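You operate a simulated robot arm through the tools that you are given. There is no shell and no other tool. Be economical: measure what you need, move in short steps, check, and stop when the job is done.

You are at the controls of a simulated robot arm. One attempt, no reset.

TASK
Fit blue disc 27 and the black cover, turn-check it, then unclamp.
Fine: the clamp stays locked till the check is done; the other blue disc and the pieces beside the mat stay.
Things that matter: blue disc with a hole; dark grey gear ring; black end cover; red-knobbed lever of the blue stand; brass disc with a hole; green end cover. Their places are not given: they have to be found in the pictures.

Only the result counts: the job must be done as asked and must still hold three seconds after the hand-in. Knocking over, shifting, dropping, spilling or breaking anything else fails it. Lids that push on must go on centred and level and be pressed home; caps that screw on are set level and turned clockwise until they are tight.

THE ROBOT
A 7-joint arm with a two-finger parallel gripper, fixed in place. Base frame: the origin is at the foot of the arm, x ahead of it, y to its left, z up; the work surface is at about z = 0. Units: mm, rad, N and s.
With the tool pointing down near the work surface it reaches from about 240 to 620 mm from the base axis. Its first joint turns from -1.152 to 1.152 rad. Payload 2.6 kg.
The tool frame sits at the grasp point between the pads (the TCP): z along the fingers, y along the line on which they close. The tips reach 30 mm beyond it. Largest opening 94 mm; finger width 28, thickness 10; the body of the gripper, 50 by 96 mm, starts 55 mm behind the TCP.
Orientation is told as [roll, pitch, yaw] about the base's x, y, z axes, in that order, counted from this pose: with the fingers straight down and closing along the base's y, the tool's x points along the base's -x, its y along +y and its z along -z.

THE INTERFACE
- The arm moves only by the tool servo_tool. Its argument "targets" is a list of rows, each an object of numbers (a shift or turn left out is 0, a gripper value left out holds the last): "tx", "ty", "tz": the shift along the base's x, y, z in cm; "wx", "wy", "wz": the turn, a rotation vector about the base's x, y, z in rad. In form: [{"tx": .., "ty": .., "tz": .., "wx": .., "wy": .., "wz": ..}, ...]. A call has 1 to 8 rows; each row shifts and turns the commanded pose from where the row before left it. "hand" is the gripper command, from -1 (fully open) to 1 (shut), values between in proportion, set as the call begins (left out, the last holds). Each row takes 0.2 s and may step no farther than 50 mm and 0.15 rad from the row before; otherwise, or with a gripper value out of range, the whole call is refused. Where a pose cannot be reached the arm comes as near as it can. A force on the tool above 50 N (or 10 N above the force at the start of the call, whichever is more), or a blocked arm, ends the call early, and 0.2 s more pass. The fingers move at their own pace (about 72 mm/s each) and stop on an object; they squeeze with about 22 N. The grip force told is the motor's: it shows also when the fingers shut on nothing. Time passes only in rows, and 0.2 s behind the last, so rows that do not move let the fingers close. The reply holds the time, the measured pose of the TCP, the force on the tool along the base axes, the opening and the grip force, in the units named above and with some noise.
- Cameras (640 x 400 px; columns grow to the right, rows downward): "scene" is fixed at [32.8, 412.4, 573.1]; the picture's right is [-0.89, -0.46, 0.00], its down [-0.23, 0.45, -0.86] and it looks along [0.40, -0.77, -0.50] (base axes); focal length 342 px, centre (320, 200). "wrist" rides on the gripper at [76, 14, -102] in the tool frame; the picture's right is [-0.18, 0.98, 0.00], its down [-0.75, -0.14, -0.64] and it looks along [-0.63, -0.12, 0.77] (tool axes); focal length 243 px, centre (320, 200).
- grab_frame(camera): a new picture of that camera. No time passes.
- measure_at(camera, pixels): for up to 12 pixels [column, row] of the newest picture of that camera ("zoom" is the newest enlarged one), the place [x, y, z] in the base frame of the surface seen there, good to about 3 mm, but the place of the scene camera against the robot may be out by one fixed shift of up to 18 mm in any direction. No time passes.
- inspect(camera, box): a new picture of the part [left, top, right, bottom] of that camera's present view, enlarged. No time passes.
- close_job(): hands the job in; it is judged then, once.

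Go step by step. Measure first, check grasps and placings, and put right what went wrong. The budget is 80 turns and 34 pictures, counting those below and the enlarged ones. Unless the task says otherwise, let go and move clear before handing in, and close with one line.

The tools are called after ">>>" by a JSON object that holds its "op" and its "data". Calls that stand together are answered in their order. servo_tool: Moves the arm, as the interface text tells. Its arguments: {"type":"object","properties":{"targets":{"type":"array","items":{"type":"object","properties":{"tx":{"type":"number"},"ty":{"type":"number"},"tz":{"type":"number"},"wx":{"type":"number"},"wy":{"type":"number"},"wz":{"type":"number"}}}},"hand":{"type":"number"}},"required":["targets"]} The other tools are called the same way: grab_frame (camera) takes a picture; measure_at (camera, pixels) gives the place of the surface under pixels of a picture; inspect (camera, box) takes an enlarged picture of a part of a camera's view; close_job () hands the job in.

At the start:

```text
t: 0.0
position: [351.9, 18.9, 410.1]
tool_rot: [0.0, -0.001, 0.0]
force: [0.7, 1.0, -0.7]
opening: 93.8
grasp_force: 0.1
```

scene: 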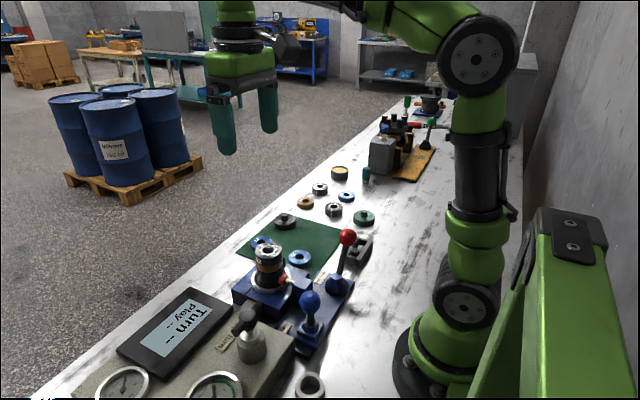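
wrist: 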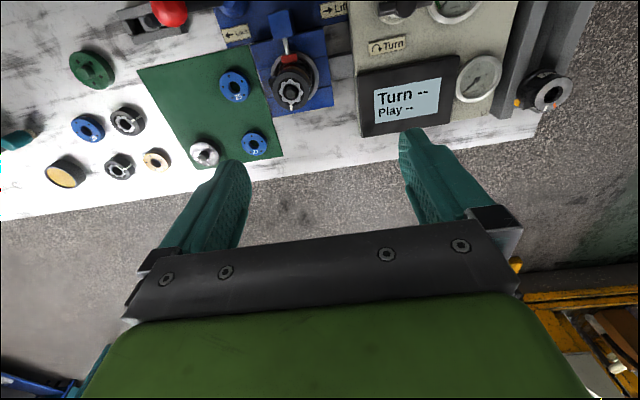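

The wrist view shows the mat with two blue discs (235,85) and (254,143), a cover at (204,153), and the blue stand at (290,85). I'll enlarge both views to read the labels.

>>> {"op": "inspect", "data": {"camera": "wrist", "box": [130, 0, 350, 180]}}

>>> {"op": "inspect", "data": {"camera": "scene", "box": [220, 200, 390, 360]}}

>>> {"op": "inspect", "data": {"camera": "wrist", "box": [330, 0, 600, 150]}}

```text
2.22 times, centred on (240, 90) of wrist
```

zoom: 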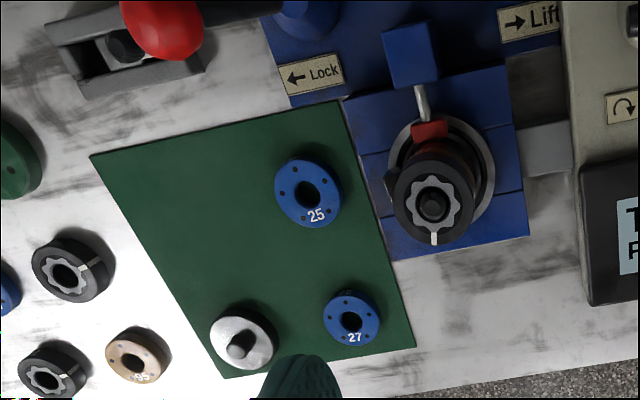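

```text
2.50 times, centred on (305, 280) of scene
```

zoom: 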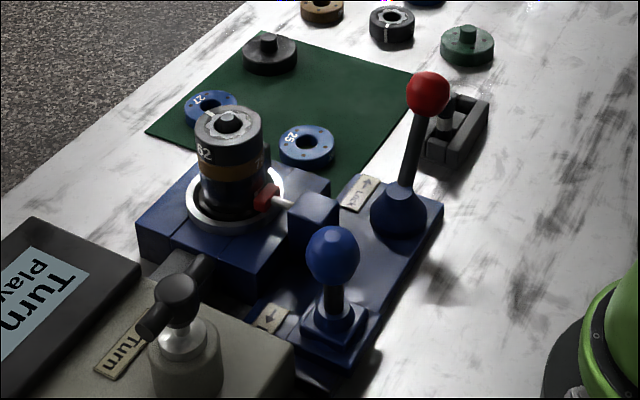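

```text
2.37 times, centred on (465, 75) of wrist
```

zoom: 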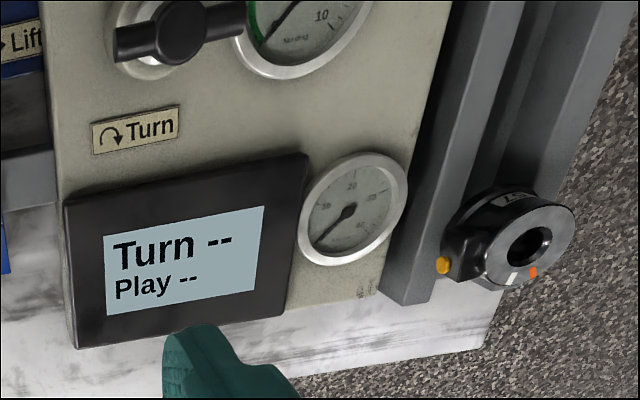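

The discs read 25 at zoom (307,193) and 27 at (350,320); the stack has a ring with a gear and a pin on top. I'll measure key points from the wrist camera, which moves with the robot and so has no shift.

>>> {"op": "grab_frame", "data": {"camera": "wrist"}}

>>> {"op": "measure_at", "data": {"camera": "wrist", "pixels": [[244, 143], [264, 143], [254, 134], [254, 153], [204, 158], [201, 153], [289, 90], [272, 66], [172, 12], [245, 180], [385, 45], [300, 130]]}}

>>> {"op": "measure_at", "data": {"camera": "scene", "pixels": [[266, 250], [284, 220], [262, 240], [347, 238], [310, 300], [246, 316], [284, 283], [298, 257], [290, 278], [338, 283], [262, 270], [329, 274]]}}

```text
28 pictures are left
```

wrist: 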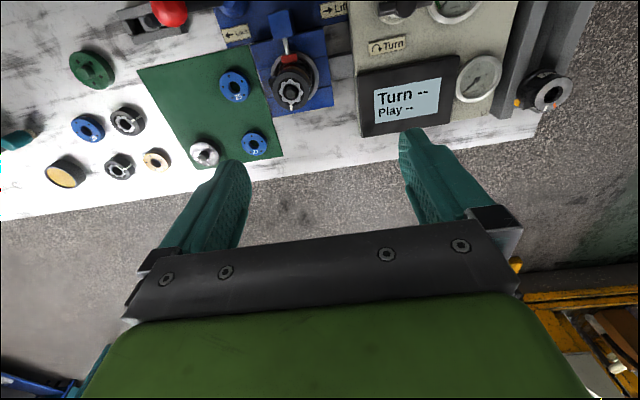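

```text
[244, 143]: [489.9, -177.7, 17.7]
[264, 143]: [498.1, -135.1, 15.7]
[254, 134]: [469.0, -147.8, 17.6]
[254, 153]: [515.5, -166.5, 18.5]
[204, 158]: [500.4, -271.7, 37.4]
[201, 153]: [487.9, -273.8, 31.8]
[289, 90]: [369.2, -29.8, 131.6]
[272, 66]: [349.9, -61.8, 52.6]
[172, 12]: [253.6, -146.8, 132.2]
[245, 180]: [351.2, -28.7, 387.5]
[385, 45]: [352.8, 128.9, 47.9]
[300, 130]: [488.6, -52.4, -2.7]
```

```text
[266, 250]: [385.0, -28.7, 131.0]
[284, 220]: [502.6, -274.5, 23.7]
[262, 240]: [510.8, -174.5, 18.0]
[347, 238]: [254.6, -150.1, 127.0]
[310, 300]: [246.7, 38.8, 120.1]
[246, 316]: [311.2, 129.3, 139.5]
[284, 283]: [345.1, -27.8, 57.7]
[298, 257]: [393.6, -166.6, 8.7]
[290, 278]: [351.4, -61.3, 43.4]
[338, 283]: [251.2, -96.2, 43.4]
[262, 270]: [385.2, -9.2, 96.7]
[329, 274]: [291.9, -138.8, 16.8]
```

Stack top is around (372,-30,131), disc 27 around (492,-157,17), cover around (495,-273,35), red knob (254,-147,132). I'll move above the stack for a close look.

>>> {"op": "servo_tool", "data": {"hand": -1, "targets": [{"tx": 0.45, "ty": -1.2, "tz": -3.5}, {"tx": 0.45, "ty": -1.2, "tz": -3.5}, {"tx": 0.45, "ty": -1.2, "tz": -3.5}, {"tx": 0.45, "ty": -1.2, "tz": -3.5}, {}]}}

>>> {"op": "grab_frame", "data": {"camera": "wrist"}}

```text
t: 1.2
position: [367.8, -28.9, 269.9]
tool_rot: [0.0, 0.002, 0.0]
force: [-0.4, 0.2, -0.2]
opening: 93.7
grasp_force: 0.0
```

```text
27 pictures are left
```

wrist: 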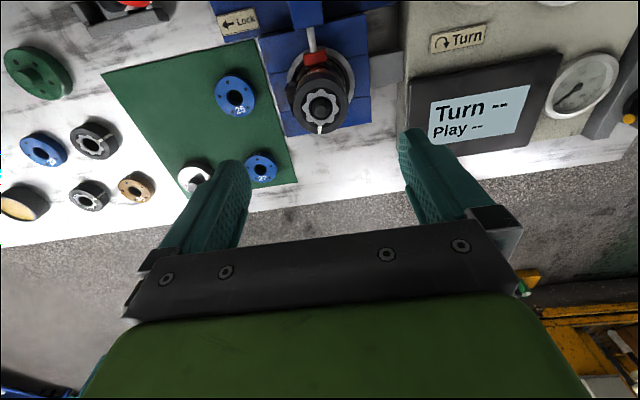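

>>> {"op": "inspect", "data": {"camera": "wrist", "box": [260, 20, 380, 150]}}

>>> {"op": "measure_at", "data": {"camera": "wrist", "pixels": [[319, 105], [319, 116], [310, 104], [330, 104], [296, 105], [343, 105], [319, 86], [319, 129], [316, 60], [291, 80], [352, 75], [312, 40]]}}

>>> {"op": "inspect", "data": {"camera": "scene", "box": [225, 225, 325, 310]}}

```text
3.08 times, centred on (320, 85) of wrist
```

zoom: 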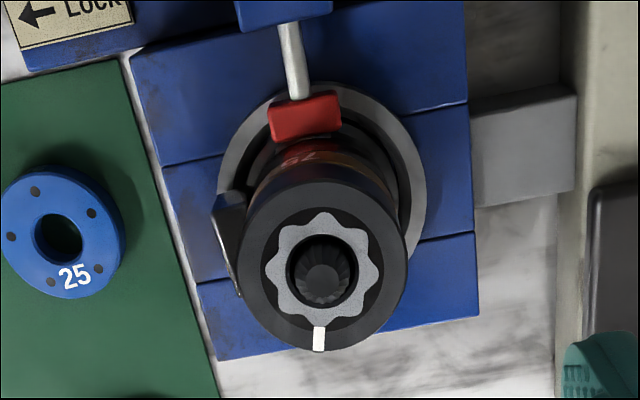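

```text
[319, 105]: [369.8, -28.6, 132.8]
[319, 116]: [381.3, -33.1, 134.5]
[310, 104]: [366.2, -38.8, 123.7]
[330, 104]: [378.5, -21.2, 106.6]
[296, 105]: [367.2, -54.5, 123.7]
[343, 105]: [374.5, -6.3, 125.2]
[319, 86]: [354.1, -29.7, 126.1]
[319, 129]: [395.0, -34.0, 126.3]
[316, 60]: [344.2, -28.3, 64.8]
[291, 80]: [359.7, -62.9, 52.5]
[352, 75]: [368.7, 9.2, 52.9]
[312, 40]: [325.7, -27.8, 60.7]
```

```text
4.71 times, centred on (275, 268) of scene
```

zoom: 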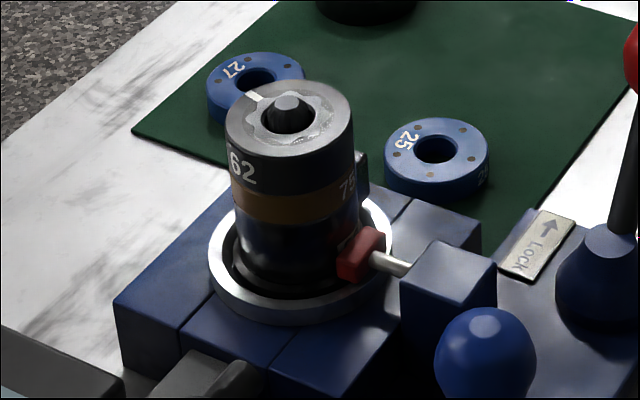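

The stack (ring 62 on top at about (370,-30), top z≈124.5, shaft tip ≈134) awaits disc 27. I'll move over disc 27 for a close measurement.

>>> {"op": "servo_tool", "data": {"hand": -1, "targets": [{"tx": 3.0, "ty": -3.2}, {"tx": 3.0, "ty": -3.2}, {"tx": 3.0, "ty": -3.2}, {"tx": 3.0, "ty": -3.2, "tz": -4}, {"tz": -4.5}, {"tz": -4.5}, {}]}}

>>> {"op": "grab_frame", "data": {"camera": "wrist"}}

```text
refused: row 4 steps farther than a row can; nothing moved
```

```text
24 pictures are left
```

wrist: 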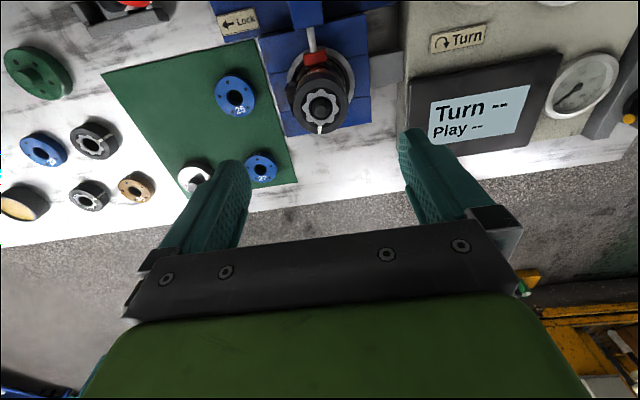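

The row was too long, so nothing moved; I'll resend it with shorter rows.

>>> {"op": "servo_tool", "data": {"hand": -1, "targets": [{"tx": 3.0, "ty": -3.2}, {"tx": 3.0, "ty": -3.2}, {"tx": 3.0, "ty": -3.2}, {"tx": 3.0, "ty": -3.2}, {"tz": -4.5}, {"tz": -4.5}, {"tz": -4}, {}]}}

>>> {"op": "grab_frame", "data": {"camera": "wrist"}}

```text
t: 3.0
position: [491.1, -156.4, 137.2]
tool_rot: [0.0, 0.0, 0.001]
force: [-0.1, -0.2, -0.7]
opening: 94.1
grasp_force: 0.0
```

```text
23 pictures are left
```

wrist: 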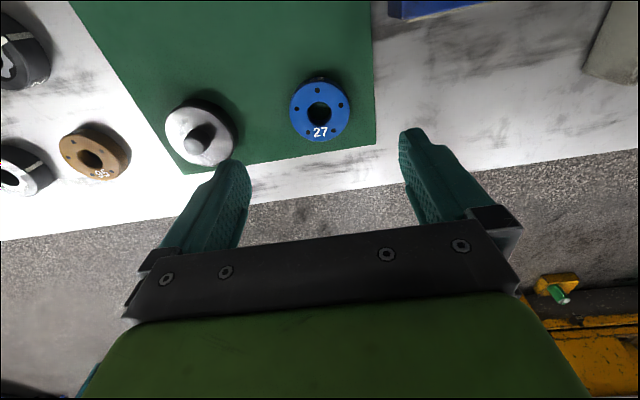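

>>> {"op": "measure_at", "data": {"camera": "wrist", "pixels": [[293, 108], [347, 108], [319, 87], [319, 139], [307, 110], [331, 110], [319, 113], [260, 60], [200, 137], [170, 130], [229, 150], [330, 160]]}}

```text
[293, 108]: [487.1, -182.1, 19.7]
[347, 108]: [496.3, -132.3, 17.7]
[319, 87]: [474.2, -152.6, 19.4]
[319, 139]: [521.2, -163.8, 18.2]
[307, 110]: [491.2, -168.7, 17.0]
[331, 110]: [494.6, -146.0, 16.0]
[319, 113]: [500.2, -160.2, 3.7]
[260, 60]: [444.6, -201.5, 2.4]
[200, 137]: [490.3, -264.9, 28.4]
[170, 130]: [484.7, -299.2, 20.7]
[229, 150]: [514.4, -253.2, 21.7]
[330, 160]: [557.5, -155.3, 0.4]
```

Disc 27's centre works out to about (494,-157.5), top z≈18 on a mat at z≈2. I'll descend around it.

>>> {"op": "servo_tool", "data": {"hand": -1, "targets": [{"tx": 0.3, "ty": -0.1, "tz": -3}, {"tz": -3}, {"tz": -2.5}, {"tz": -1.6}, {}]}}

>>> {"op": "grab_frame", "data": {"camera": "wrist"}}

```text
t: 4.2
position: [493.3, -157.6, 38.1]
tool_rot: [0.0, -0.001, 0.0]
force: [0.1, 0.5, 0.3]
opening: 93.8
grasp_force: 0.1
```

```text
22 pictures are left
```

wrist: 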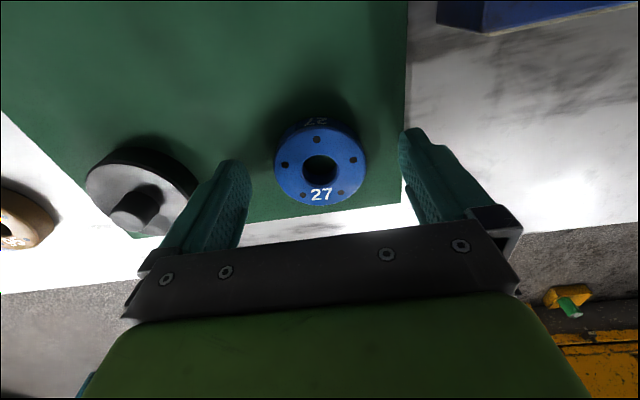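

The hole is centred near (320,169), which puts the disc on the TCP to within 1 mm. I'll close the gripper.

>>> {"op": "servo_tool", "data": {"hand": 1, "targets": [{}, {}, {}, {}, {}]}}

```text
t: 5.4
position: [491.4, -157.1, 38.5]
tool_rot: [0.0, 0.0, -0.001]
force: [-0.2, 0.4, 0.1]
opening: 55.2
grasp_force: 21.7
```

The opening of 55 mm shows the disc is held. I'll lift it and move to above the stack centre at about (374.5,-30.5).

>>> {"op": "servo_tool", "data": {"targets": [{"tz": 2}, {"tz": 4}, {"tz": 4.5}, {"tz": 4.5}, {"tx": -3, "ty": 3.2}, {"tx": -3, "ty": 3.2}, {"tx": -3, "ty": 3.2}, {"tx": -2.8, "ty": 3.1}]}}

>>> {"op": "grab_frame", "data": {"camera": "wrist"}}

```text
t: 7.2
position: [372.9, -29.7, 187.8]
tool_rot: [0.0, 0.0, 0.001]
force: [-0.6, -0.4, 0.8]
opening: 0.0
grasp_force: 22.2
```

```text
21 pictures are left
```

wrist: 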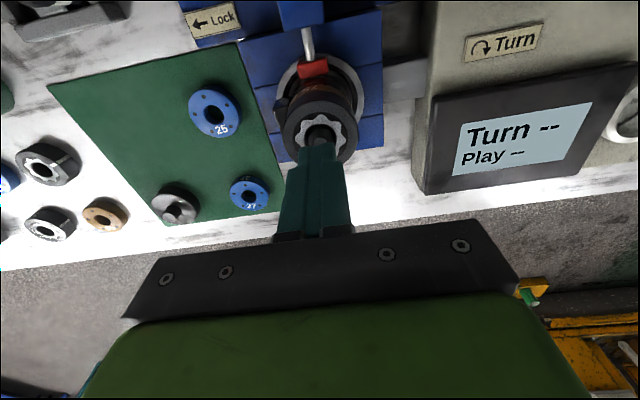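

The fingers are shut on nothing (opening 0) and the disc is still on the mat near (250,195), so it slipped out during the lift. I'll check how it lies.

>>> {"op": "inspect", "data": {"camera": "wrist", "box": [140, 70, 300, 230]}}

>>> {"op": "measure_at", "data": {"camera": "wrist", "pixels": [[234, 193], [265, 193], [249, 182], [249, 207], [220, 200], [316, 120], [310, 125], [290, 125], [353, 128], [318, 108], [160, 220], [176, 210]]}}

>>> {"op": "inspect", "data": {"camera": "scene", "box": [225, 200, 345, 300]}}

```text
2.50 times, centred on (220, 150) of wrist
```

zoom: 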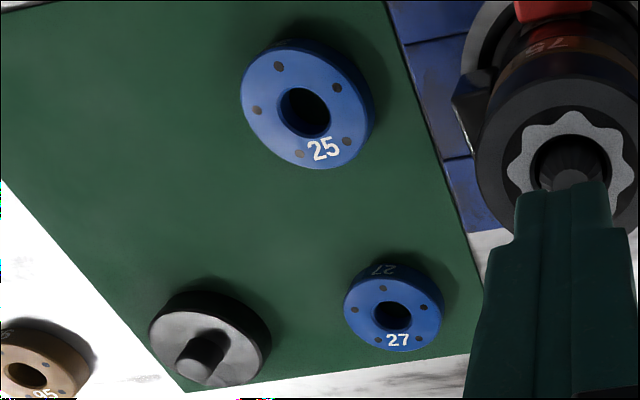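

```text
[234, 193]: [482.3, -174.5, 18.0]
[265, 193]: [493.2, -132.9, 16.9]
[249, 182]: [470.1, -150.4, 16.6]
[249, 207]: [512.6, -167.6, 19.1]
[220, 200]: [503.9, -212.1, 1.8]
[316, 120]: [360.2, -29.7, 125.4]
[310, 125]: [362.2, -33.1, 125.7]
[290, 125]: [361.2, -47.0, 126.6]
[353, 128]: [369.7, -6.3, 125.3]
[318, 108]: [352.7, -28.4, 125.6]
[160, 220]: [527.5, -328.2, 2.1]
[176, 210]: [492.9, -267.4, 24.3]
```

```text
4.00 times, centred on (285, 250) of scene
```

zoom: 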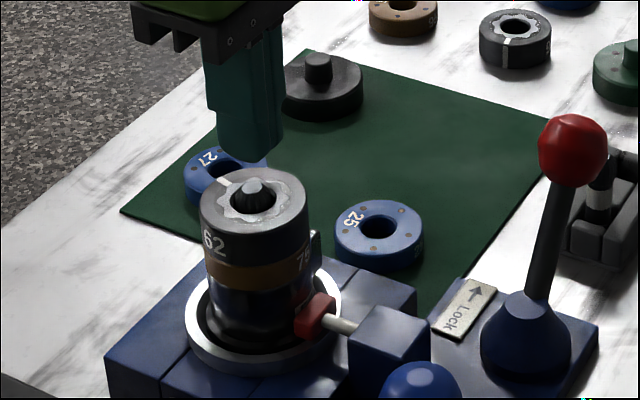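

Disc 27 is still flat on the mat, about at (490,-155). I'll go back, regrip deeper, and check the grip with a small lift.

>>> {"op": "servo_tool", "data": {"hand": -1, "targets": [{"tx": 3, "ty": -3.2}, {"tx": 3, "ty": -3.2}, {"tx": 3, "ty": -3.2}, {"tx": 2.8, "ty": -3}, {"tz": -4}, {"tz": -4}, {"tz": -2}, {}]}}

>>> {"op": "grab_frame", "data": {"camera": "wrist"}}

```text
t: 9.0
position: [493.7, -156.6, 89.5]
tool_rot: [-0.001, -0.001, -0.002]
force: [-0.1, 0.3, -0.4]
opening: 94.1
grasp_force: 0.0
```

```text
18 pictures are left
```

wrist: 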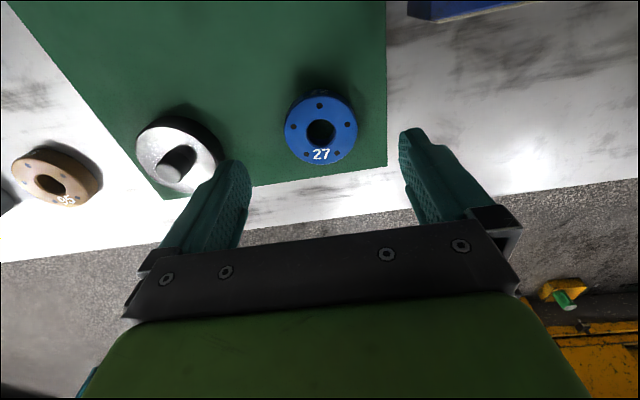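

The disc centre (321,131) is right under the TCP. I'll descend to about z=34, close with more settling time, then lift a little.

>>> {"op": "servo_tool", "data": {"targets": [{"tz": -3}, {"tz": -2}, {"tz": -0.6}, {}]}}

>>> {"op": "servo_tool", "data": {"hand": 1, "targets": [{}, {}, {}, {}, {}, {}]}}

>>> {"op": "servo_tool", "data": {"targets": [{"tz": 0.5}, {"tz": 0.7}, {"tz": 1}, {}]}}

```text
t: 10.0
position: [490.6, -155.9, 33.2]
tool_rot: [0.001, -0.001, 0.0]
force: [-0.3, -1.2, -0.5]
opening: 94.0
grasp_force: 0.1
```

```text
t: 11.4
position: [491.9, -156.1, 34.6]
tool_rot: [-0.001, 0.0, 0.0]
force: [0.1, -1.3, 0.9]
opening: 55.1
grasp_force: 22.2
```

```text
t: 12.4
position: [492.2, -156.7, 55.5]
tool_rot: [0.0, 0.0, -0.001]
force: [0.1, -0.9, -2.2]
opening: 55.0
grasp_force: 22.4
```

Held at 55 mm with about 2 N more weight. I'll lift it gently.

>>> {"op": "servo_tool", "data": {"targets": [{"tz": 1.5}, {"tz": 2}, {"tz": 2}, {"tz": 2}, {"tz": 2}, {"tz": 2}, {"tz": 1.5}, {}]}}

>>> {"op": "servo_tool", "data": {"targets": [{"tx": -1.5, "ty": 1.6}, {"tx": -1.5, "ty": 1.6}, {"tx": -1.5, "ty": 1.6}, {"tx": -1.5, "ty": 1.6}, {"tx": -1.5, "ty": 1.6}, {"tx": -1.5, "ty": 1.6}, {"tx": -1.2, "ty": 1.5}, {}]}}

>>> {"op": "grab_frame", "data": {"camera": "wrist"}}

```text
t: 14.2
position: [490.8, -157.4, 185.1]
tool_rot: [-0.001, 0.0, -0.001]
force: [0.2, 0.6, -2.8]
opening: 54.8
grasp_force: 21.9
```

```text
t: 16.0
position: [386.8, -45.2, 185.8]
tool_rot: [0.0, -0.001, 0.0]
force: [0.5, 0.1, -2.6]
opening: 54.9
grasp_force: 21.8
```

```text
17 pictures are left
```

wrist: 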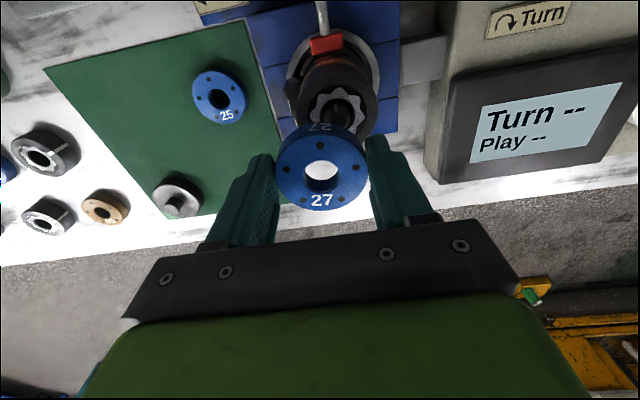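

The disc is centred in the fingers with its hole at (321,174). I'll enlarge the stack for the shaft's exact place.

>>> {"op": "inspect", "data": {"camera": "wrist", "box": [270, 20, 400, 150]}}

>>> {"op": "measure_at", "data": {"camera": "zoom", "pixels": [[320, 265], [320, 250], [335, 258], [240, 260], [400, 260], [320, 190], [230, 225], [250, 200]]}}

```text
3.08 times, centred on (335, 85) of wrist
```

zoom: 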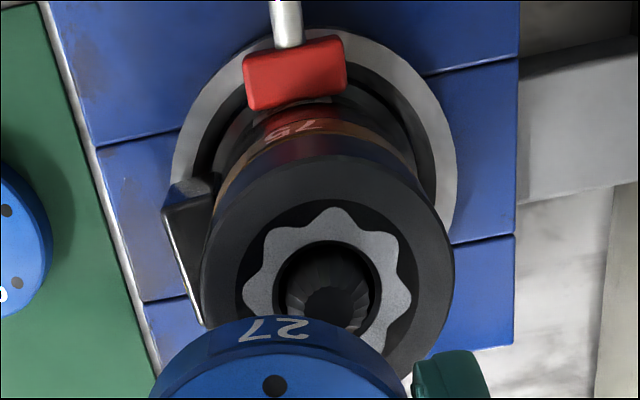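

```text
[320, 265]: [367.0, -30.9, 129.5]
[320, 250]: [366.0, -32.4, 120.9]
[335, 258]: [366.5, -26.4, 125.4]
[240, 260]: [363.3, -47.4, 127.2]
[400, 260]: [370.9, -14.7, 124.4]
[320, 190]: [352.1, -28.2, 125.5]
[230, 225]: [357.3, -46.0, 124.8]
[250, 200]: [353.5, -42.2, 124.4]
```

The shaft relative to the TCP is about (-15.5, +14.2) mm. I'll move over it, lower a bit, and look from both cameras.

>>> {"op": "servo_tool", "data": {"targets": [{"tx": -0.8, "ty": 0.7}, {"tx": -0.75, "ty": 0.72}, {"tz": -0.8}, {"tz": -0.6}, {}]}}

>>> {"op": "inspect", "data": {"camera": "wrist", "box": [250, 80, 390, 230]}}

>>> {"op": "inspect", "data": {"camera": "scene", "box": [225, 200, 325, 300]}}

```text
t: 17.2
position: [373.7, -32.2, 172.1]
tool_rot: [-0.001, 0.001, -0.003]
force: [0.5, -0.3, -2.3]
opening: 54.9
grasp_force: 21.6
```

```text
2.67 times, centred on (320, 155) of wrist
```

zoom: 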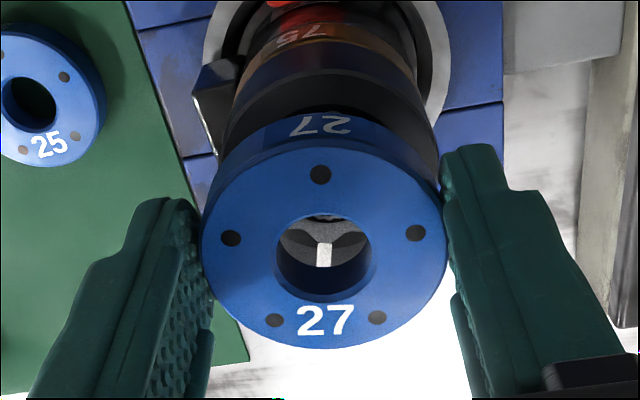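

```text
4.00 times, centred on (275, 250) of scene
```

zoom: 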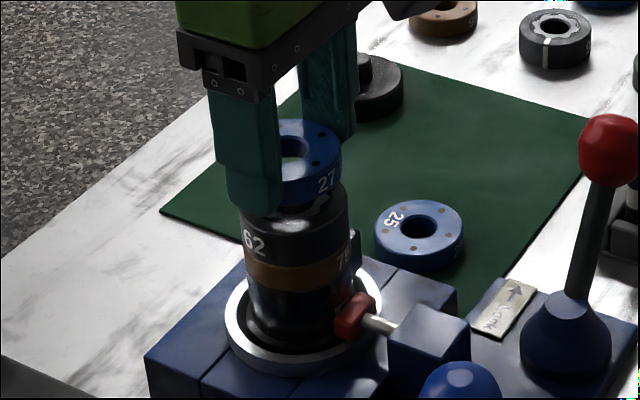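

From above the stack and disc line up to within a millimetre or so. I'll nudge +0.5 mm in y and lower slowly, watching the force.

>>> {"op": "servo_tool", "data": {"targets": [{"ty": 0.05, "tz": -0.2}, {"tz": -0.2}, {"tz": -0.2}, {"tz": -0.2}, {"tz": -0.1}, {}]}}

```text
t: 18.6
position: [372.7, -31.0, 162.5]
tool_rot: [-0.001, 0.001, 0.001]
force: [-0.6, 0.2, -1.3]
opening: 54.6
grasp_force: 22.4
```

>>> {"op": "servo_tool", "data": {"targets": [{"tz": -0.1}, {"tz": -0.1}, {"tz": -0.1}, {}]}}

>>> {"op": "inspect", "data": {"camera": "wrist", "box": [250, 80, 390, 230]}}

```text
t: 19.6
position: [374.2, -29.4, 159.1]
tool_rot: [0.001, 0.0, -0.001]
force: [-1.3, 0.1, -2.6]
opening: 54.7
grasp_force: 21.9
```

```text
2.67 times, centred on (320, 155) of wrist
```

zoom: 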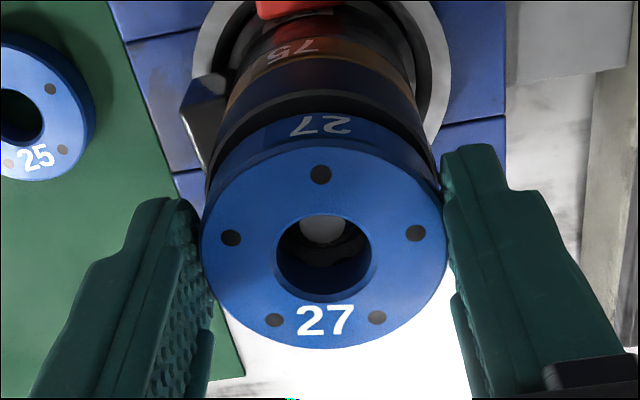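

The shaft tip shows inside the hole at (320,228), aligned. I'll keep lowering until contact.

>>> {"op": "servo_tool", "data": {"targets": [{"tz": -0.1}, {"tz": -0.1}, {}]}}

>>> {"op": "servo_tool", "data": {"targets": [{"tz": -0.1}, {"tz": -0.1}, {}]}}

```text
t: 20.4
position: [373.9, -29.7, 157.6]
tool_rot: [0.001, 0.001, 0.0]
force: [-0.4, -0.1, -1.8]
opening: 54.9
grasp_force: 21.6
```

```text
t: 21.2
position: [375.3, -31.1, 156.3]
tool_rot: [0.0, -0.004, 0.001]
force: [-6.1, -1.3, 18.9]
opening: 54.9
grasp_force: 21.8
```

Contact of 19 N at z≈156, matching the expected seat. I'll check whether it sits flush.

>>> {"op": "inspect", "data": {"camera": "scene", "box": [230, 215, 310, 285]}}

>>> {"op": "measure_at", "data": {"camera": "scene", "pixels": [[277, 247], [285, 247]]}}

```text
5.71 times, centred on (270, 250) of scene
```

zoom: 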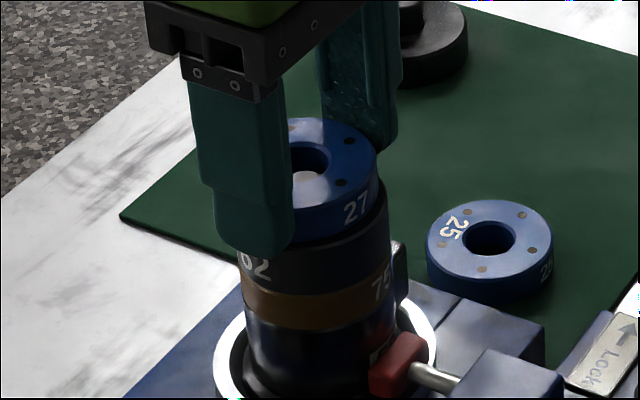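

```text
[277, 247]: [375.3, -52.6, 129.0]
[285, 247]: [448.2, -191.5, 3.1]
```

The disc sits on ring 62 slightly toward +x, with the shaft in the hole. I'll ease -1 mm in x to relieve the side force and press lightly.

>>> {"op": "servo_tool", "data": {"targets": [{"tx": -0.1}, {}]}}

>>> {"op": "servo_tool", "data": {"targets": [{"tz": -0.1}, {}]}}

```text
t: 21.8
position: [375.2, -31.3, 156.8]
tool_rot: [-0.003, -0.006, -0.001]
force: [2.1, -0.1, 17.8]
opening: 54.8
grasp_force: 21.3
```

```text
t: 22.4
position: [375.0, -29.9, 155.1]
tool_rot: [0.0, -0.003, 0.001]
force: [3.4, 0.7, 23.0]
opening: 54.9
grasp_force: 21.6
```

Side force gone and it is firm downward. I'll release, rise and look.

>>> {"op": "servo_tool", "data": {"targets": [{"tz": 0.15}, {}]}}

>>> {"op": "servo_tool", "data": {"hand": 0.1, "targets": [{}, {}, {}, {}]}}

>>> {"op": "servo_tool", "data": {"targets": [{}, {}, {"tz": 0.2}]}}

```text
t: 23.0
position: [372.9, -30.3, 155.3]
tool_rot: [0.002, 0.005, 0.0]
force: [2.5, 2.0, 2.7]
opening: 55.2
grasp_force: 21.7
```

```text
t: 24.0
position: [373.7, -31.7, 155.8]
tool_rot: [0.002, -0.001, -0.001]
force: [0.2, 0.1, -2.2]
opening: 54.8
grasp_force: 21.7
```

```text
t: 24.8
position: [373.2, -31.1, 158.3]
tool_rot: [0.001, 0.001, -0.001]
force: [-0.2, 0.7, -2.1]
opening: 54.7
grasp_force: 22.1
```

Hand 0.1 is only 42 mm, so it still grips. I'll lower back to contact and open to about 75 mm.

>>> {"op": "servo_tool", "data": {"targets": [{"tz": -0.2}, {"tz": -0.05}, {}]}}

>>> {"op": "servo_tool", "data": {"hand": -0.6, "targets": [{}, {}, {}, {"tz": 1}, {"tz": 2}, {"tz": 3}, {"tz": 3}, {}]}}

>>> {"op": "inspect", "data": {"camera": "wrist", "box": [220, 40, 420, 190]}}

```text
t: 25.6
position: [373.0, -30.3, 156.2]
tool_rot: [-0.001, 0.0, -0.001]
force: [0.0, -0.3, -2.2]
opening: 54.8
grasp_force: 21.9
```

```text
t: 27.4
position: [372.3, -30.2, 245.0]
tool_rot: [0.002, 0.0, 0.001]
force: [0.6, 0.5, 0.1]
opening: 75.4
grasp_force: 0.1
```

```text
2.67 times, centred on (320, 115) of wrist
```

zoom: 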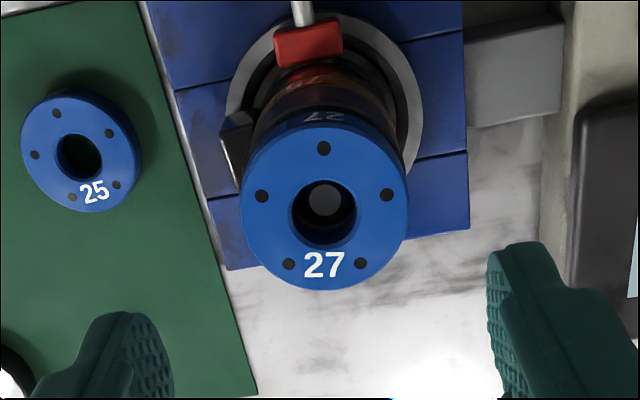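

Disc 27 sits concentric on the stack. I'll measure its level and then head for the black cover at about (495,-273).

>>> {"op": "measure_at", "data": {"camera": "zoom", "pixels": [[323, 160], [323, 275], [250, 210], [397, 210], [323, 200]]}}

>>> {"op": "servo_tool", "data": {"hand": -1, "targets": [{"tx": 1.7, "ty": -3.5}, {"tx": 1.7, "ty": -3.5}, {"tx": 1.7, "ty": -3.5}, {"tx": 1.7, "ty": -3.5}, {"tx": 1.7, "ty": -3.5}, {"tx": 1.7, "ty": -3.5}, {"tx": 1.7, "ty": -3.2}, {}]}}

>>> {"op": "servo_tool", "data": {"targets": [{"tz": -4}, {"tz": -4}, {"tz": -3}, {"tz": -1}, {}]}}

>>> {"op": "grab_frame", "data": {"camera": "wrist"}}

```text
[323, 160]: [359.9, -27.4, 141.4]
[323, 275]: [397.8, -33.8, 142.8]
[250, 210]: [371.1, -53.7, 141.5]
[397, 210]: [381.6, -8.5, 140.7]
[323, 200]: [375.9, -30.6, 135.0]
```

```text
t: 29.2
position: [492.3, -272.5, 244.0]
tool_rot: [0.0, 0.004, -0.001]
force: [0.7, -0.5, 0.3]
opening: 93.9
grasp_force: 0.0
```

```text
t: 30.4
position: [491.3, -273.8, 124.3]
tool_rot: [0.0, 0.001, 0.001]
force: [-0.4, -0.6, 0.5]
opening: 94.0
grasp_force: 0.0
```

```text
10 pictures are left
```

wrist: 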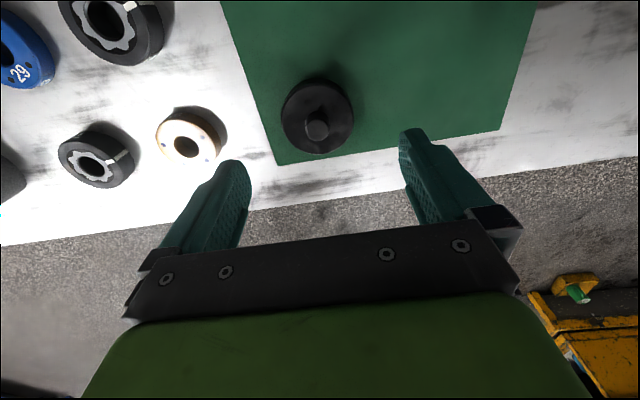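

The cover is at (318,118) below the fingers and the brass disc 95 at (188,140). I'll measure these for centre and clearance.

>>> {"op": "measure_at", "data": {"camera": "wrist", "pixels": [[285, 118], [351, 118], [318, 92], [318, 151], [316, 130], [217, 140], [220, 150], [205, 118], [335, 140], [317, 116], [300, 100], [212, 158]]}}

```text
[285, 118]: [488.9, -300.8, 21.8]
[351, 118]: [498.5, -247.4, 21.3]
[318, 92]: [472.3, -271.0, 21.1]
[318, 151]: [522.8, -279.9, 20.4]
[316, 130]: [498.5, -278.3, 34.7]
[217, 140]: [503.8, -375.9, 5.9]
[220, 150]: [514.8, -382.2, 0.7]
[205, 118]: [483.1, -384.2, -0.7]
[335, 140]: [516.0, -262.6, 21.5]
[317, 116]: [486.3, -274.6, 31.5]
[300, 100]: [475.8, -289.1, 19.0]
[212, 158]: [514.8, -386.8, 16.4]
```

The cover's centre is about 5.5 mm further in x and 4 mm in -y than the TCP. I'll correct, descend to z≈34.5 and grip.

>>> {"op": "servo_tool", "data": {"targets": [{"tx": 0.55, "ty": -0.4, "tz": -3}, {"tz": -3}, {"tz": -2}, {"tz": -1}, {}]}}

>>> {"op": "grab_frame", "data": {"camera": "wrist"}}

```text
t: 31.6
position: [499.2, -278.9, 35.5]
tool_rot: [0.0, -0.001, 0.0]
force: [0.4, 0.2, -0.2]
opening: 94.0
grasp_force: 0.0
```

```text
9 pictures are left
```

wrist: 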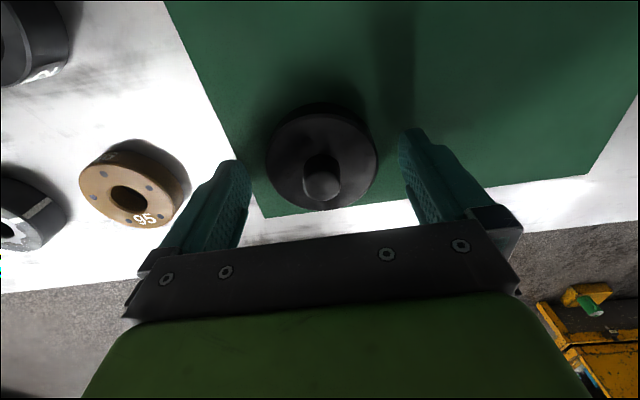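

The cover is centred in y, and about 2 mm toward -x. I'll shift -2 mm, close, and lift slightly.

>>> {"op": "servo_tool", "data": {"hand": -1, "targets": [{"tx": -0.2, "tz": -0.05}, {}]}}

>>> {"op": "servo_tool", "data": {"hand": 1, "targets": [{}, {}, {}, {}, {}, {}]}}

>>> {"op": "servo_tool", "data": {"targets": [{"tz": 0.5}, {"tz": 0.7}, {"tz": 1}, {}]}}

```text
t: 32.2
position: [496.9, -278.5, 35.5]
tool_rot: [-0.001, 0.002, 0.0]
force: [0.1, -0.2, -0.1]
opening: 93.9
grasp_force: 0.0
```

```text
t: 33.6
position: [496.6, -278.4, 34.9]
tool_rot: [0.0, 0.001, 0.0]
force: [1.3, 3.3, 0.9]
opening: 62.9
grasp_force: 22.5
```

```text
t: 34.6
position: [496.1, -277.4, 56.8]
tool_rot: [-0.001, -0.001, 0.0]
force: [-0.3, 0.6, -3.5]
opening: 63.1
grasp_force: 22.3
```

The cover is held at 63 mm, wider than the 55 mm disc, so its skirt likely goes over. I'll lift gently and carry it back along my logged displacement.

>>> {"op": "servo_tool", "data": {"targets": [{"tz": 1.5}, {"tz": 2}, {"tz": 2}, {"tz": 2}, {"tz": 2}, {"tz": 2}, {"tz": 2}, {"tz": 1}]}}

>>> {"op": "servo_tool", "data": {"targets": [{"tx": -0.6, "ty": 1.2}, {"tx": -1, "ty": 2}, {"tx": -1, "ty": 2}, {"tx": -1, "ty": 2}, {"tx": -1, "ty": 2}, {"tx": -1, "ty": 2}, {"tx": -1, "ty": 2}, {"tx": -0.6, "ty": 1.2}]}}

>>> {"op": "servo_tool", "data": {"targets": [{"tx": -0.6, "ty": 1.2}, {"tx": -0.9, "ty": 1.9}, {"tx": -0.9, "ty": 1.9}, {"tx": -0.9, "ty": 1.9}, {"tx": -0.8, "ty": 1.7}, {"tx": -0.5, "ty": 1.0}, {"tx": -0.3, "ty": 0.6}, {}]}}

>>> {"op": "grab_frame", "data": {"camera": "wrist"}}

```text
t: 36.4
position: [496.7, -276.3, 202.7]
tool_rot: [0.0, 0.0, 0.0]
force: [0.8, -0.5, -3.0]
opening: 62.8
grasp_force: 22.2
```

```text
t: 38.2
position: [424.2, -132.2, 202.4]
tool_rot: [-0.001, 0.0, -0.001]
force: [-0.5, 0.3, -3.1]
opening: 63.2
grasp_force: 21.9
```

```text
t: 40.0
position: [375.7, -30.0, 201.7]
tool_rot: [-0.001, -0.001, -0.001]
force: [-0.4, 0.2, -2.6]
opening: 62.8
grasp_force: 21.5
```

```text
8 pictures are left
```

wrist: 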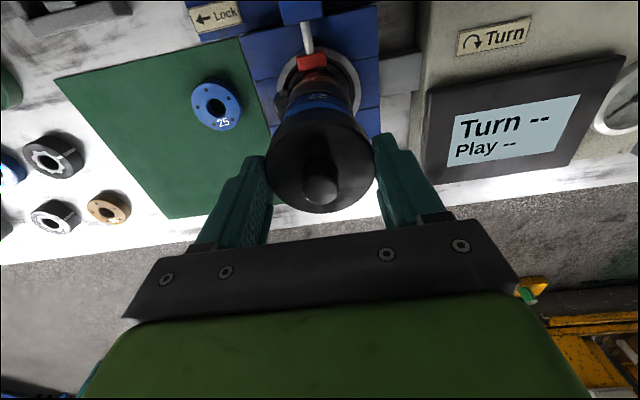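

The knob at (320,189) shows the cover centred in the grip. I'll lower near the disc top, then feel for contact.

>>> {"op": "servo_tool", "data": {"targets": [{"tz": -0.8}, {"tz": -0.8}, {"tz": -0.5}, {"tz": -0.3}, {}]}}

>>> {"op": "servo_tool", "data": {"targets": [{"tz": -0.1}, {"tz": -0.1}, {"tz": -0.1}, {}]}}

```text
t: 41.2
position: [374.9, -30.8, 177.4]
tool_rot: [0.0, 0.0, -0.002]
force: [0.7, 0.6, -3.2]
opening: 63.2
grasp_force: 21.9
```

```text
t: 42.2
position: [375.5, -29.8, 175.4]
tool_rot: [0.001, 0.0, 0.001]
force: [0.3, 0.4, -2.7]
opening: 62.9
grasp_force: 21.8
```

>>> {"op": "servo_tool", "data": {"targets": [{"tz": -0.1}, {"tz": -0.1}, {}]}}

>>> {"op": "inspect", "data": {"camera": "scene", "box": [225, 205, 315, 285]}}

```text
t: 43.0
position: [374.9, -31.1, 172.8]
tool_rot: [-0.001, 0.0, 0.0]
force: [-0.1, 0.6, -3.9]
opening: 63.1
grasp_force: 22.0
```

```text
5.00 times, centred on (270, 245) of scene
```

zoom: 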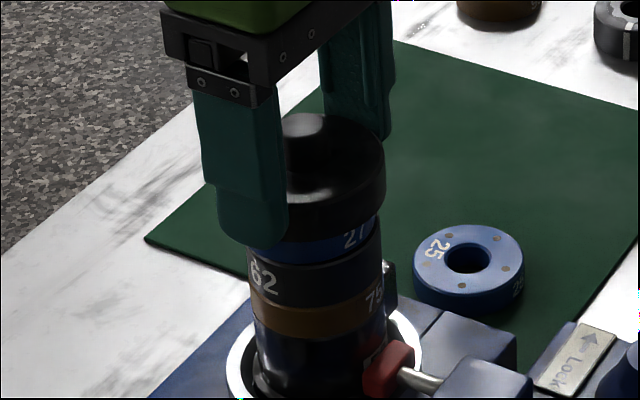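

The cover is level, centred, and right at the disc's top edge with no contact. I'll continue in 1 mm steps.

>>> {"op": "servo_tool", "data": {"targets": [{"tz": -0.1}, {"tz": -0.1}, {}]}}

>>> {"op": "servo_tool", "data": {"targets": [{"tz": -0.1}, {"tz": -0.1}, {}]}}

>>> {"op": "servo_tool", "data": {"targets": [{"tz": -0.1}, {"tz": -0.1}, {}]}}

```text
t: 43.8
position: [374.4, -32.5, 170.5]
tool_rot: [0.0, 0.0, 0.0]
force: [0.8, 0.3, -2.8]
opening: 62.8
grasp_force: 22.3
```

```text
t: 44.6
position: [375.2, -31.6, 169.1]
tool_rot: [0.001, -0.001, -0.001]
force: [0.3, -0.3, -3.4]
opening: 63.0
grasp_force: 22.1
```

```text
t: 45.4
position: [373.7, -32.1, 167.4]
tool_rot: [0.0, 0.0, 0.0]
force: [-0.5, 0.9, 0.9]
opening: 63.0
grasp_force: 22.4
```

The skirt is sliding over the disc; resistance is just starting. I'll press on.

>>> {"op": "servo_tool", "data": {"targets": [{"tz": -0.1}, {}]}}

>>> {"op": "servo_tool", "data": {"targets": [{"tz": -0.1}, {}]}}

>>> {"op": "servo_tool", "data": {"targets": [{"tz": -0.1}, {}]}}

```text
t: 46.0
position: [374.0, -30.5, 167.1]
tool_rot: [-0.001, -0.003, -0.002]
force: [-6.7, -0.9, 15.4]
opening: 63.0
grasp_force: 21.7
```

```text
t: 46.6
position: [375.5, -31.0, 166.4]
tool_rot: [0.0, -0.004, 0.002]
force: [-4.6, -2.7, 20.1]
opening: 63.0
grasp_force: 22.1
```

```text
t: 47.2
position: [375.8, -30.6, 164.3]
tool_rot: [-0.001, -0.004, 0.0]
force: [5.4, -4.0, 19.3]
opening: 62.9
grasp_force: 22.3
```

At about 20 N the fingers may be sliding on the cover. I'll let go, rise, and check how it sits before pressing from above with closed fingers.

>>> {"op": "servo_tool", "data": {"hand": -0.8, "targets": [{}, {}, {}, {"tz": 1}, {"tz": 2}, {"tz": 3}, {"tz": 2}, {}]}}

>>> {"op": "inspect", "data": {"camera": "scene", "box": [225, 205, 315, 285]}}

>>> {"op": "measure_at", "data": {"camera": "zoom", "pixels": [[270, 160], [360, 170], [310, 200], [320, 130], [320, 240], [320, 255]]}}

```text
t: 49.0
position: [373.9, -30.1, 244.1]
tool_rot: [0.0, 0.0, -0.002]
force: [0.0, -0.1, -0.9]
opening: 84.5
grasp_force: 0.1
```

```text
5.00 times, centred on (270, 245) of scene
```

zoom: 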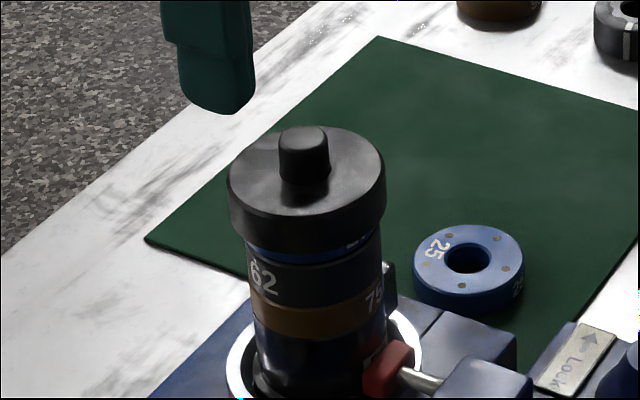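

```text
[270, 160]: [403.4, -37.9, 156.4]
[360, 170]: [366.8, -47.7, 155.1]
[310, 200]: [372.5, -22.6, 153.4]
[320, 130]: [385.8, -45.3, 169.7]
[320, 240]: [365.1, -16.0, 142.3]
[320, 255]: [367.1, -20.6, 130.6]
```

The cover is level but a strip of blue still shows under it. I'll close the fingers and press on the knob from above.

>>> {"op": "servo_tool", "data": {"hand": 1, "targets": [{}, {}, {}, {"tz": -1.5}, {"tz": -1.5}, {"tz": -0.7}, {}]}}

>>> {"op": "servo_tool", "data": {"targets": [{"tz": -0.2}, {"tz": -0.2}, {"tz": -0.2}, {}]}}

>>> {"op": "servo_tool", "data": {"targets": [{"tz": -0.1}, {"tz": -0.1}, {}]}}

```text
t: 50.6
position: [374.7, -32.1, 205.3]
tool_rot: [0.001, -0.001, 0.0]
force: [0.6, 0.9, 0.8]
opening: 0.0
grasp_force: 22.0
```

```text
t: 51.6
position: [374.9, -30.9, 199.5]
tool_rot: [-0.001, 0.0, -0.001]
force: [-0.1, -0.1, -0.1]
opening: 0.0
grasp_force: 21.8
```

```text
t: 52.4
position: [375.3, -29.8, 198.3]
tool_rot: [-0.001, -0.001, -0.001]
force: [-2.5, -0.9, 6.2]
opening: 0.0
grasp_force: 22.1
```

>>> {"op": "servo_tool", "data": {"targets": [{"tz": -0.1}, {"tz": -0.1}, {}]}}

>>> {"op": "servo_tool", "data": {"targets": [{"tz": -0.1}, {"tz": -0.1}, {}]}}

>>> {"op": "servo_tool", "data": {"targets": [{"tz": -0.1}, {"tz": -0.1}, {}]}}

```text
t: 53.2
position: [373.4, -31.4, 198.8]
tool_rot: [0.0, -0.005, 0.0]
force: [-11.2, -0.7, 38.7]
opening: 0.0
grasp_force: 21.9
```

```text
t: 53.6
position: [375.3, -29.4, 199.1]
tool_rot: [-0.002, -0.006, 0.001]
force: [-1.9, -1.0, 4.5]
opening: 0.1
grasp_force: 22.1
stopped in row 1: the force on the tool passed its limit (the readings are from after the stop); the commanded pose is now the measured one
```

```text
t: 54.4
position: [374.8, -30.4, 198.3]
tool_rot: [0.0, -0.012, -0.003]
force: [-16.2, -1.7, 46.0]
opening: 0.0
grasp_force: 22.3
```

The cover doesn't move under 46-50 N, and its height (knob ≈168) fits a fully seated skirt, so it is home. I'll rise and look at the Turn knob near (311,129).

>>> {"op": "servo_tool", "data": {"hand": -1, "targets": [{"tz": 2}, {"tz": 4}, {"tz": 4}, {"tx": -1, "ty": 4}, {"tx": -1, "ty": 4}, {"tx": -1, "ty": 4}, {"tx": -1, "ty": 3}, {}]}}

>>> {"op": "grab_frame", "data": {"camera": "wrist"}}

```text
t: 56.2
position: [335.0, 120.6, 296.6]
tool_rot: [-0.001, -0.005, 0.0]
force: [0.2, 0.3, 0.0]
opening: 93.9
grasp_force: 0.1
```

```text
5 pictures are left
```

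wrist: 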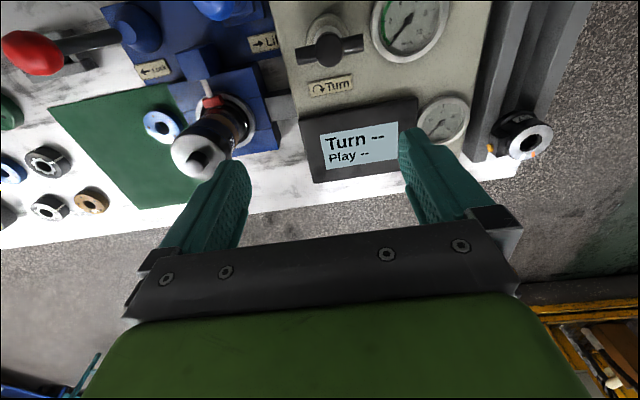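

>>> {"op": "measure_at", "data": {"camera": "wrist", "pixels": [[300, 55], [310, 52], [327, 48], [345, 45], [360, 42], [327, 43], [327, 40], [327, 25], [340, 28], [300, 75], [200, 155], [32, 55]]}}

```text
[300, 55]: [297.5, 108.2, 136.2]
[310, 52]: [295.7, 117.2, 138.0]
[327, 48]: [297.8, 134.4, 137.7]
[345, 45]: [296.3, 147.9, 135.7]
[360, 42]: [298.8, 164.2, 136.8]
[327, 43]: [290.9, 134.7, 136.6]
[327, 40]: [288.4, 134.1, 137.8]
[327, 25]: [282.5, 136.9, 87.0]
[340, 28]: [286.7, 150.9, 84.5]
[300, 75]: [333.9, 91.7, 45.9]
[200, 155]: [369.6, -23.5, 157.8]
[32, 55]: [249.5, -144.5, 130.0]
```

The turn handle is a bar along y, centred about (295,135), top z≈137. I'll yaw the gripper +90° so it closes along x, and move above it.

>>> {"op": "servo_tool", "data": {"targets": [{"tx": -1, "ty": 0.4, "wz": 0.15}, {"tx": -1, "ty": 0.4, "wz": 0.15}, {"tx": -1, "ty": 0.4, "wz": 0.15}, {"tx": -1, "ty": 0.2, "wz": 0.15}, {"wz": 0.15}, {"wz": 0.15}, {"wz": 0.15}, {"wz": 0.15}]}}

>>> {"op": "servo_tool", "data": {"targets": [{"wz": 0.15}, {"wz": 0.15}, {"wz": 0.07}, {"tz": -3}, {"tz": -3}, {"tz": -2}, {}]}}

>>> {"op": "grab_frame", "data": {"camera": "wrist"}}

```text
t: 58.0
position: [293.2, 133.9, 296.6]
tool_rot: [0.0, -0.005, 1.2]
force: [0.0, 0.1, -0.4]
opening: 94.0
grasp_force: 0.1
```

```text
t: 59.6
position: [295.5, 135.4, 218.3]
tool_rot: [0.0, -0.004, 1.569]
force: [-0.2, 0.5, 0.4]
opening: 93.8
grasp_force: 0.1
```

```text
4 pictures are left
```

wrist: 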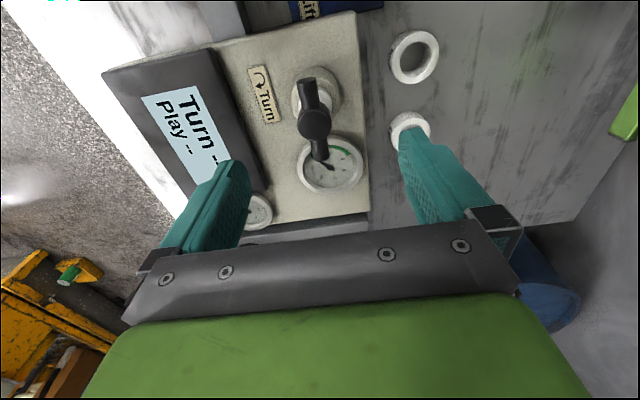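

The handle hub at (315,124) is about 4 mm toward +x and 3 mm toward -y from the TCP. I'll correct, descend to z≈150 and close on the bar.

>>> {"op": "servo_tool", "data": {"targets": [{"tx": 0.4, "ty": -0.3, "tz": -2}, {"tz": -2}, {"tz": -1.5}, {"tz": -1.3}, {}]}}

>>> {"op": "servo_tool", "data": {"hand": 1, "targets": [{}, {}, {}, {}, {}]}}

```text
t: 60.8
position: [297.5, 131.0, 151.6]
tool_rot: [0.001, -0.006, 1.567]
force: [0.6, -0.1, 0.8]
opening: 93.7
grasp_force: 0.0
```

```text
t: 62.0
position: [300.6, 130.2, 151.1]
tool_rot: [-0.004, -0.006, 1.571]
force: [24.1, 3.7, -10.1]
opening: 28.0
grasp_force: 45.0
```

It grips the 28 mm hub, but a +24 N side force says the tool should be further in +x. I'll ease that way.

>>> {"op": "servo_tool", "data": {"targets": [{"tx": 0.15}, {"tx": 0.1}, {}]}}

```text
t: 62.8
position: [300.1, 130.7, 152.4]
tool_rot: [0.001, -0.005, 1.567]
force: [-16.4, -11.3, 39.6]
opening: 27.8
grasp_force: 44.5
```

>>> {"op": "servo_tool", "data": {"targets": [{"tx": -0.08, "tz": 0.1}, {}]}}

```text
t: 63.4
position: [299.0, 131.3, 151.7]
tool_rot: [0.002, -0.005, 1.569]
force: [-17.3, -7.8, 35.8]
opening: 27.7
grasp_force: 44.7
```

I'll open briefly and re-close at this position to shed the strain.

>>> {"op": "servo_tool", "data": {"hand": -0.2, "targets": [{}, {}, {}]}}

>>> {"op": "servo_tool", "data": {"hand": 1, "targets": [{}, {}, {}, {}]}}

```text
t: 64.2
position: [300.9, 130.2, 150.8]
tool_rot: [0.0, -0.007, 1.57]
force: [0.2, 0.6, 0.1]
opening: 56.6
grasp_force: 0.0
```

```text
t: 65.2
position: [300.3, 130.3, 150.1]
tool_rot: [0.002, -0.005, 1.567]
force: [-9.9, -2.5, 4.0]
opening: 27.6
grasp_force: 45.1
```

Side force is now small. I'll start turning clockwise (negative wz) in small steps.

>>> {"op": "servo_tool", "data": {"targets": [{"tx": -0.04, "wz": -0.06}, {"wz": -0.08}, {"wz": -0.08}, {}]}}

```text
t: 66.2
position: [299.5, 130.1, 150.6]
tool_rot: [0.003, -0.005, 1.345]
force: [-21.6, -4.9, 15.3]
opening: 27.6
grasp_force: 44.9
```

>>> {"op": "servo_tool", "data": {"targets": [{"tx": -0.1, "ty": -0.03, "wz": -0.08}, {"wz": -0.1}, {"wz": -0.1}, {}]}}

```text
t: 67.2
position: [297.4, 131.0, 150.1]
tool_rot: [0.004, -0.005, 1.065]
force: [-29.7, 10.1, 31.3]
opening: 27.4
grasp_force: 45.3
```

Forces suggest the hub is about 5 mm further in +y than the TCP (first measurement said y≈135). I'll open, recentre, and re-close.

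>>> {"op": "servo_tool", "data": {"hand": -0.2, "targets": [{}, {}, {"tx": 0.05, "ty": 0.45}, {}]}}

>>> {"op": "servo_tool", "data": {"hand": 1, "targets": [{}, {}, {}, {}]}}

>>> {"op": "inspect", "data": {"camera": "scene", "box": [90, 200, 310, 390]}}

```text
t: 68.2
position: [300.9, 134.1, 150.1]
tool_rot: [0.0, -0.006, 1.067]
force: [1.0, 0.0, -0.9]
opening: 56.3
grasp_force: 0.0
```

```text
t: 69.2
position: [299.4, 135.3, 151.4]
tool_rot: [0.003, -0.005, 1.068]
force: [-7.0, 3.3, 2.2]
opening: 27.7
grasp_force: 45.1
```

```text
2.11 times, centred on (200, 295) of scene
```

zoom: 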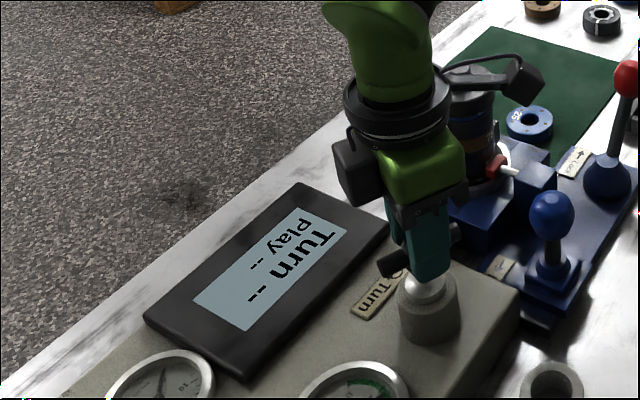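

The bar turned with the hand and the grip now holds with small side force. I'll keep turning clockwise.

>>> {"op": "servo_tool", "data": {"targets": [{"tx": -0.04, "wz": -0.1}, {"wz": -0.1}, {"wz": -0.1}, {"wz": -0.1}, {"wz": -0.1}, {}]}}

>>> {"op": "servo_tool", "data": {"targets": [{"wz": -0.1}, {"wz": -0.1}, {"wz": -0.1}, {"wz": -0.1}, {"wz": -0.1}, {}]}}

```text
t: 70.6
position: [299.2, 135.0, 150.1]
tool_rot: [0.0, -0.01, 0.568]
force: [1.2, 16.1, 15.5]
opening: 27.5
grasp_force: 44.6
```

```text
t: 72.0
position: [299.8, 134.9, 150.8]
tool_rot: [0.0, -0.008, 0.066]
force: [-14.6, 14.3, 39.4]
opening: 27.9
grasp_force: 45.0
```

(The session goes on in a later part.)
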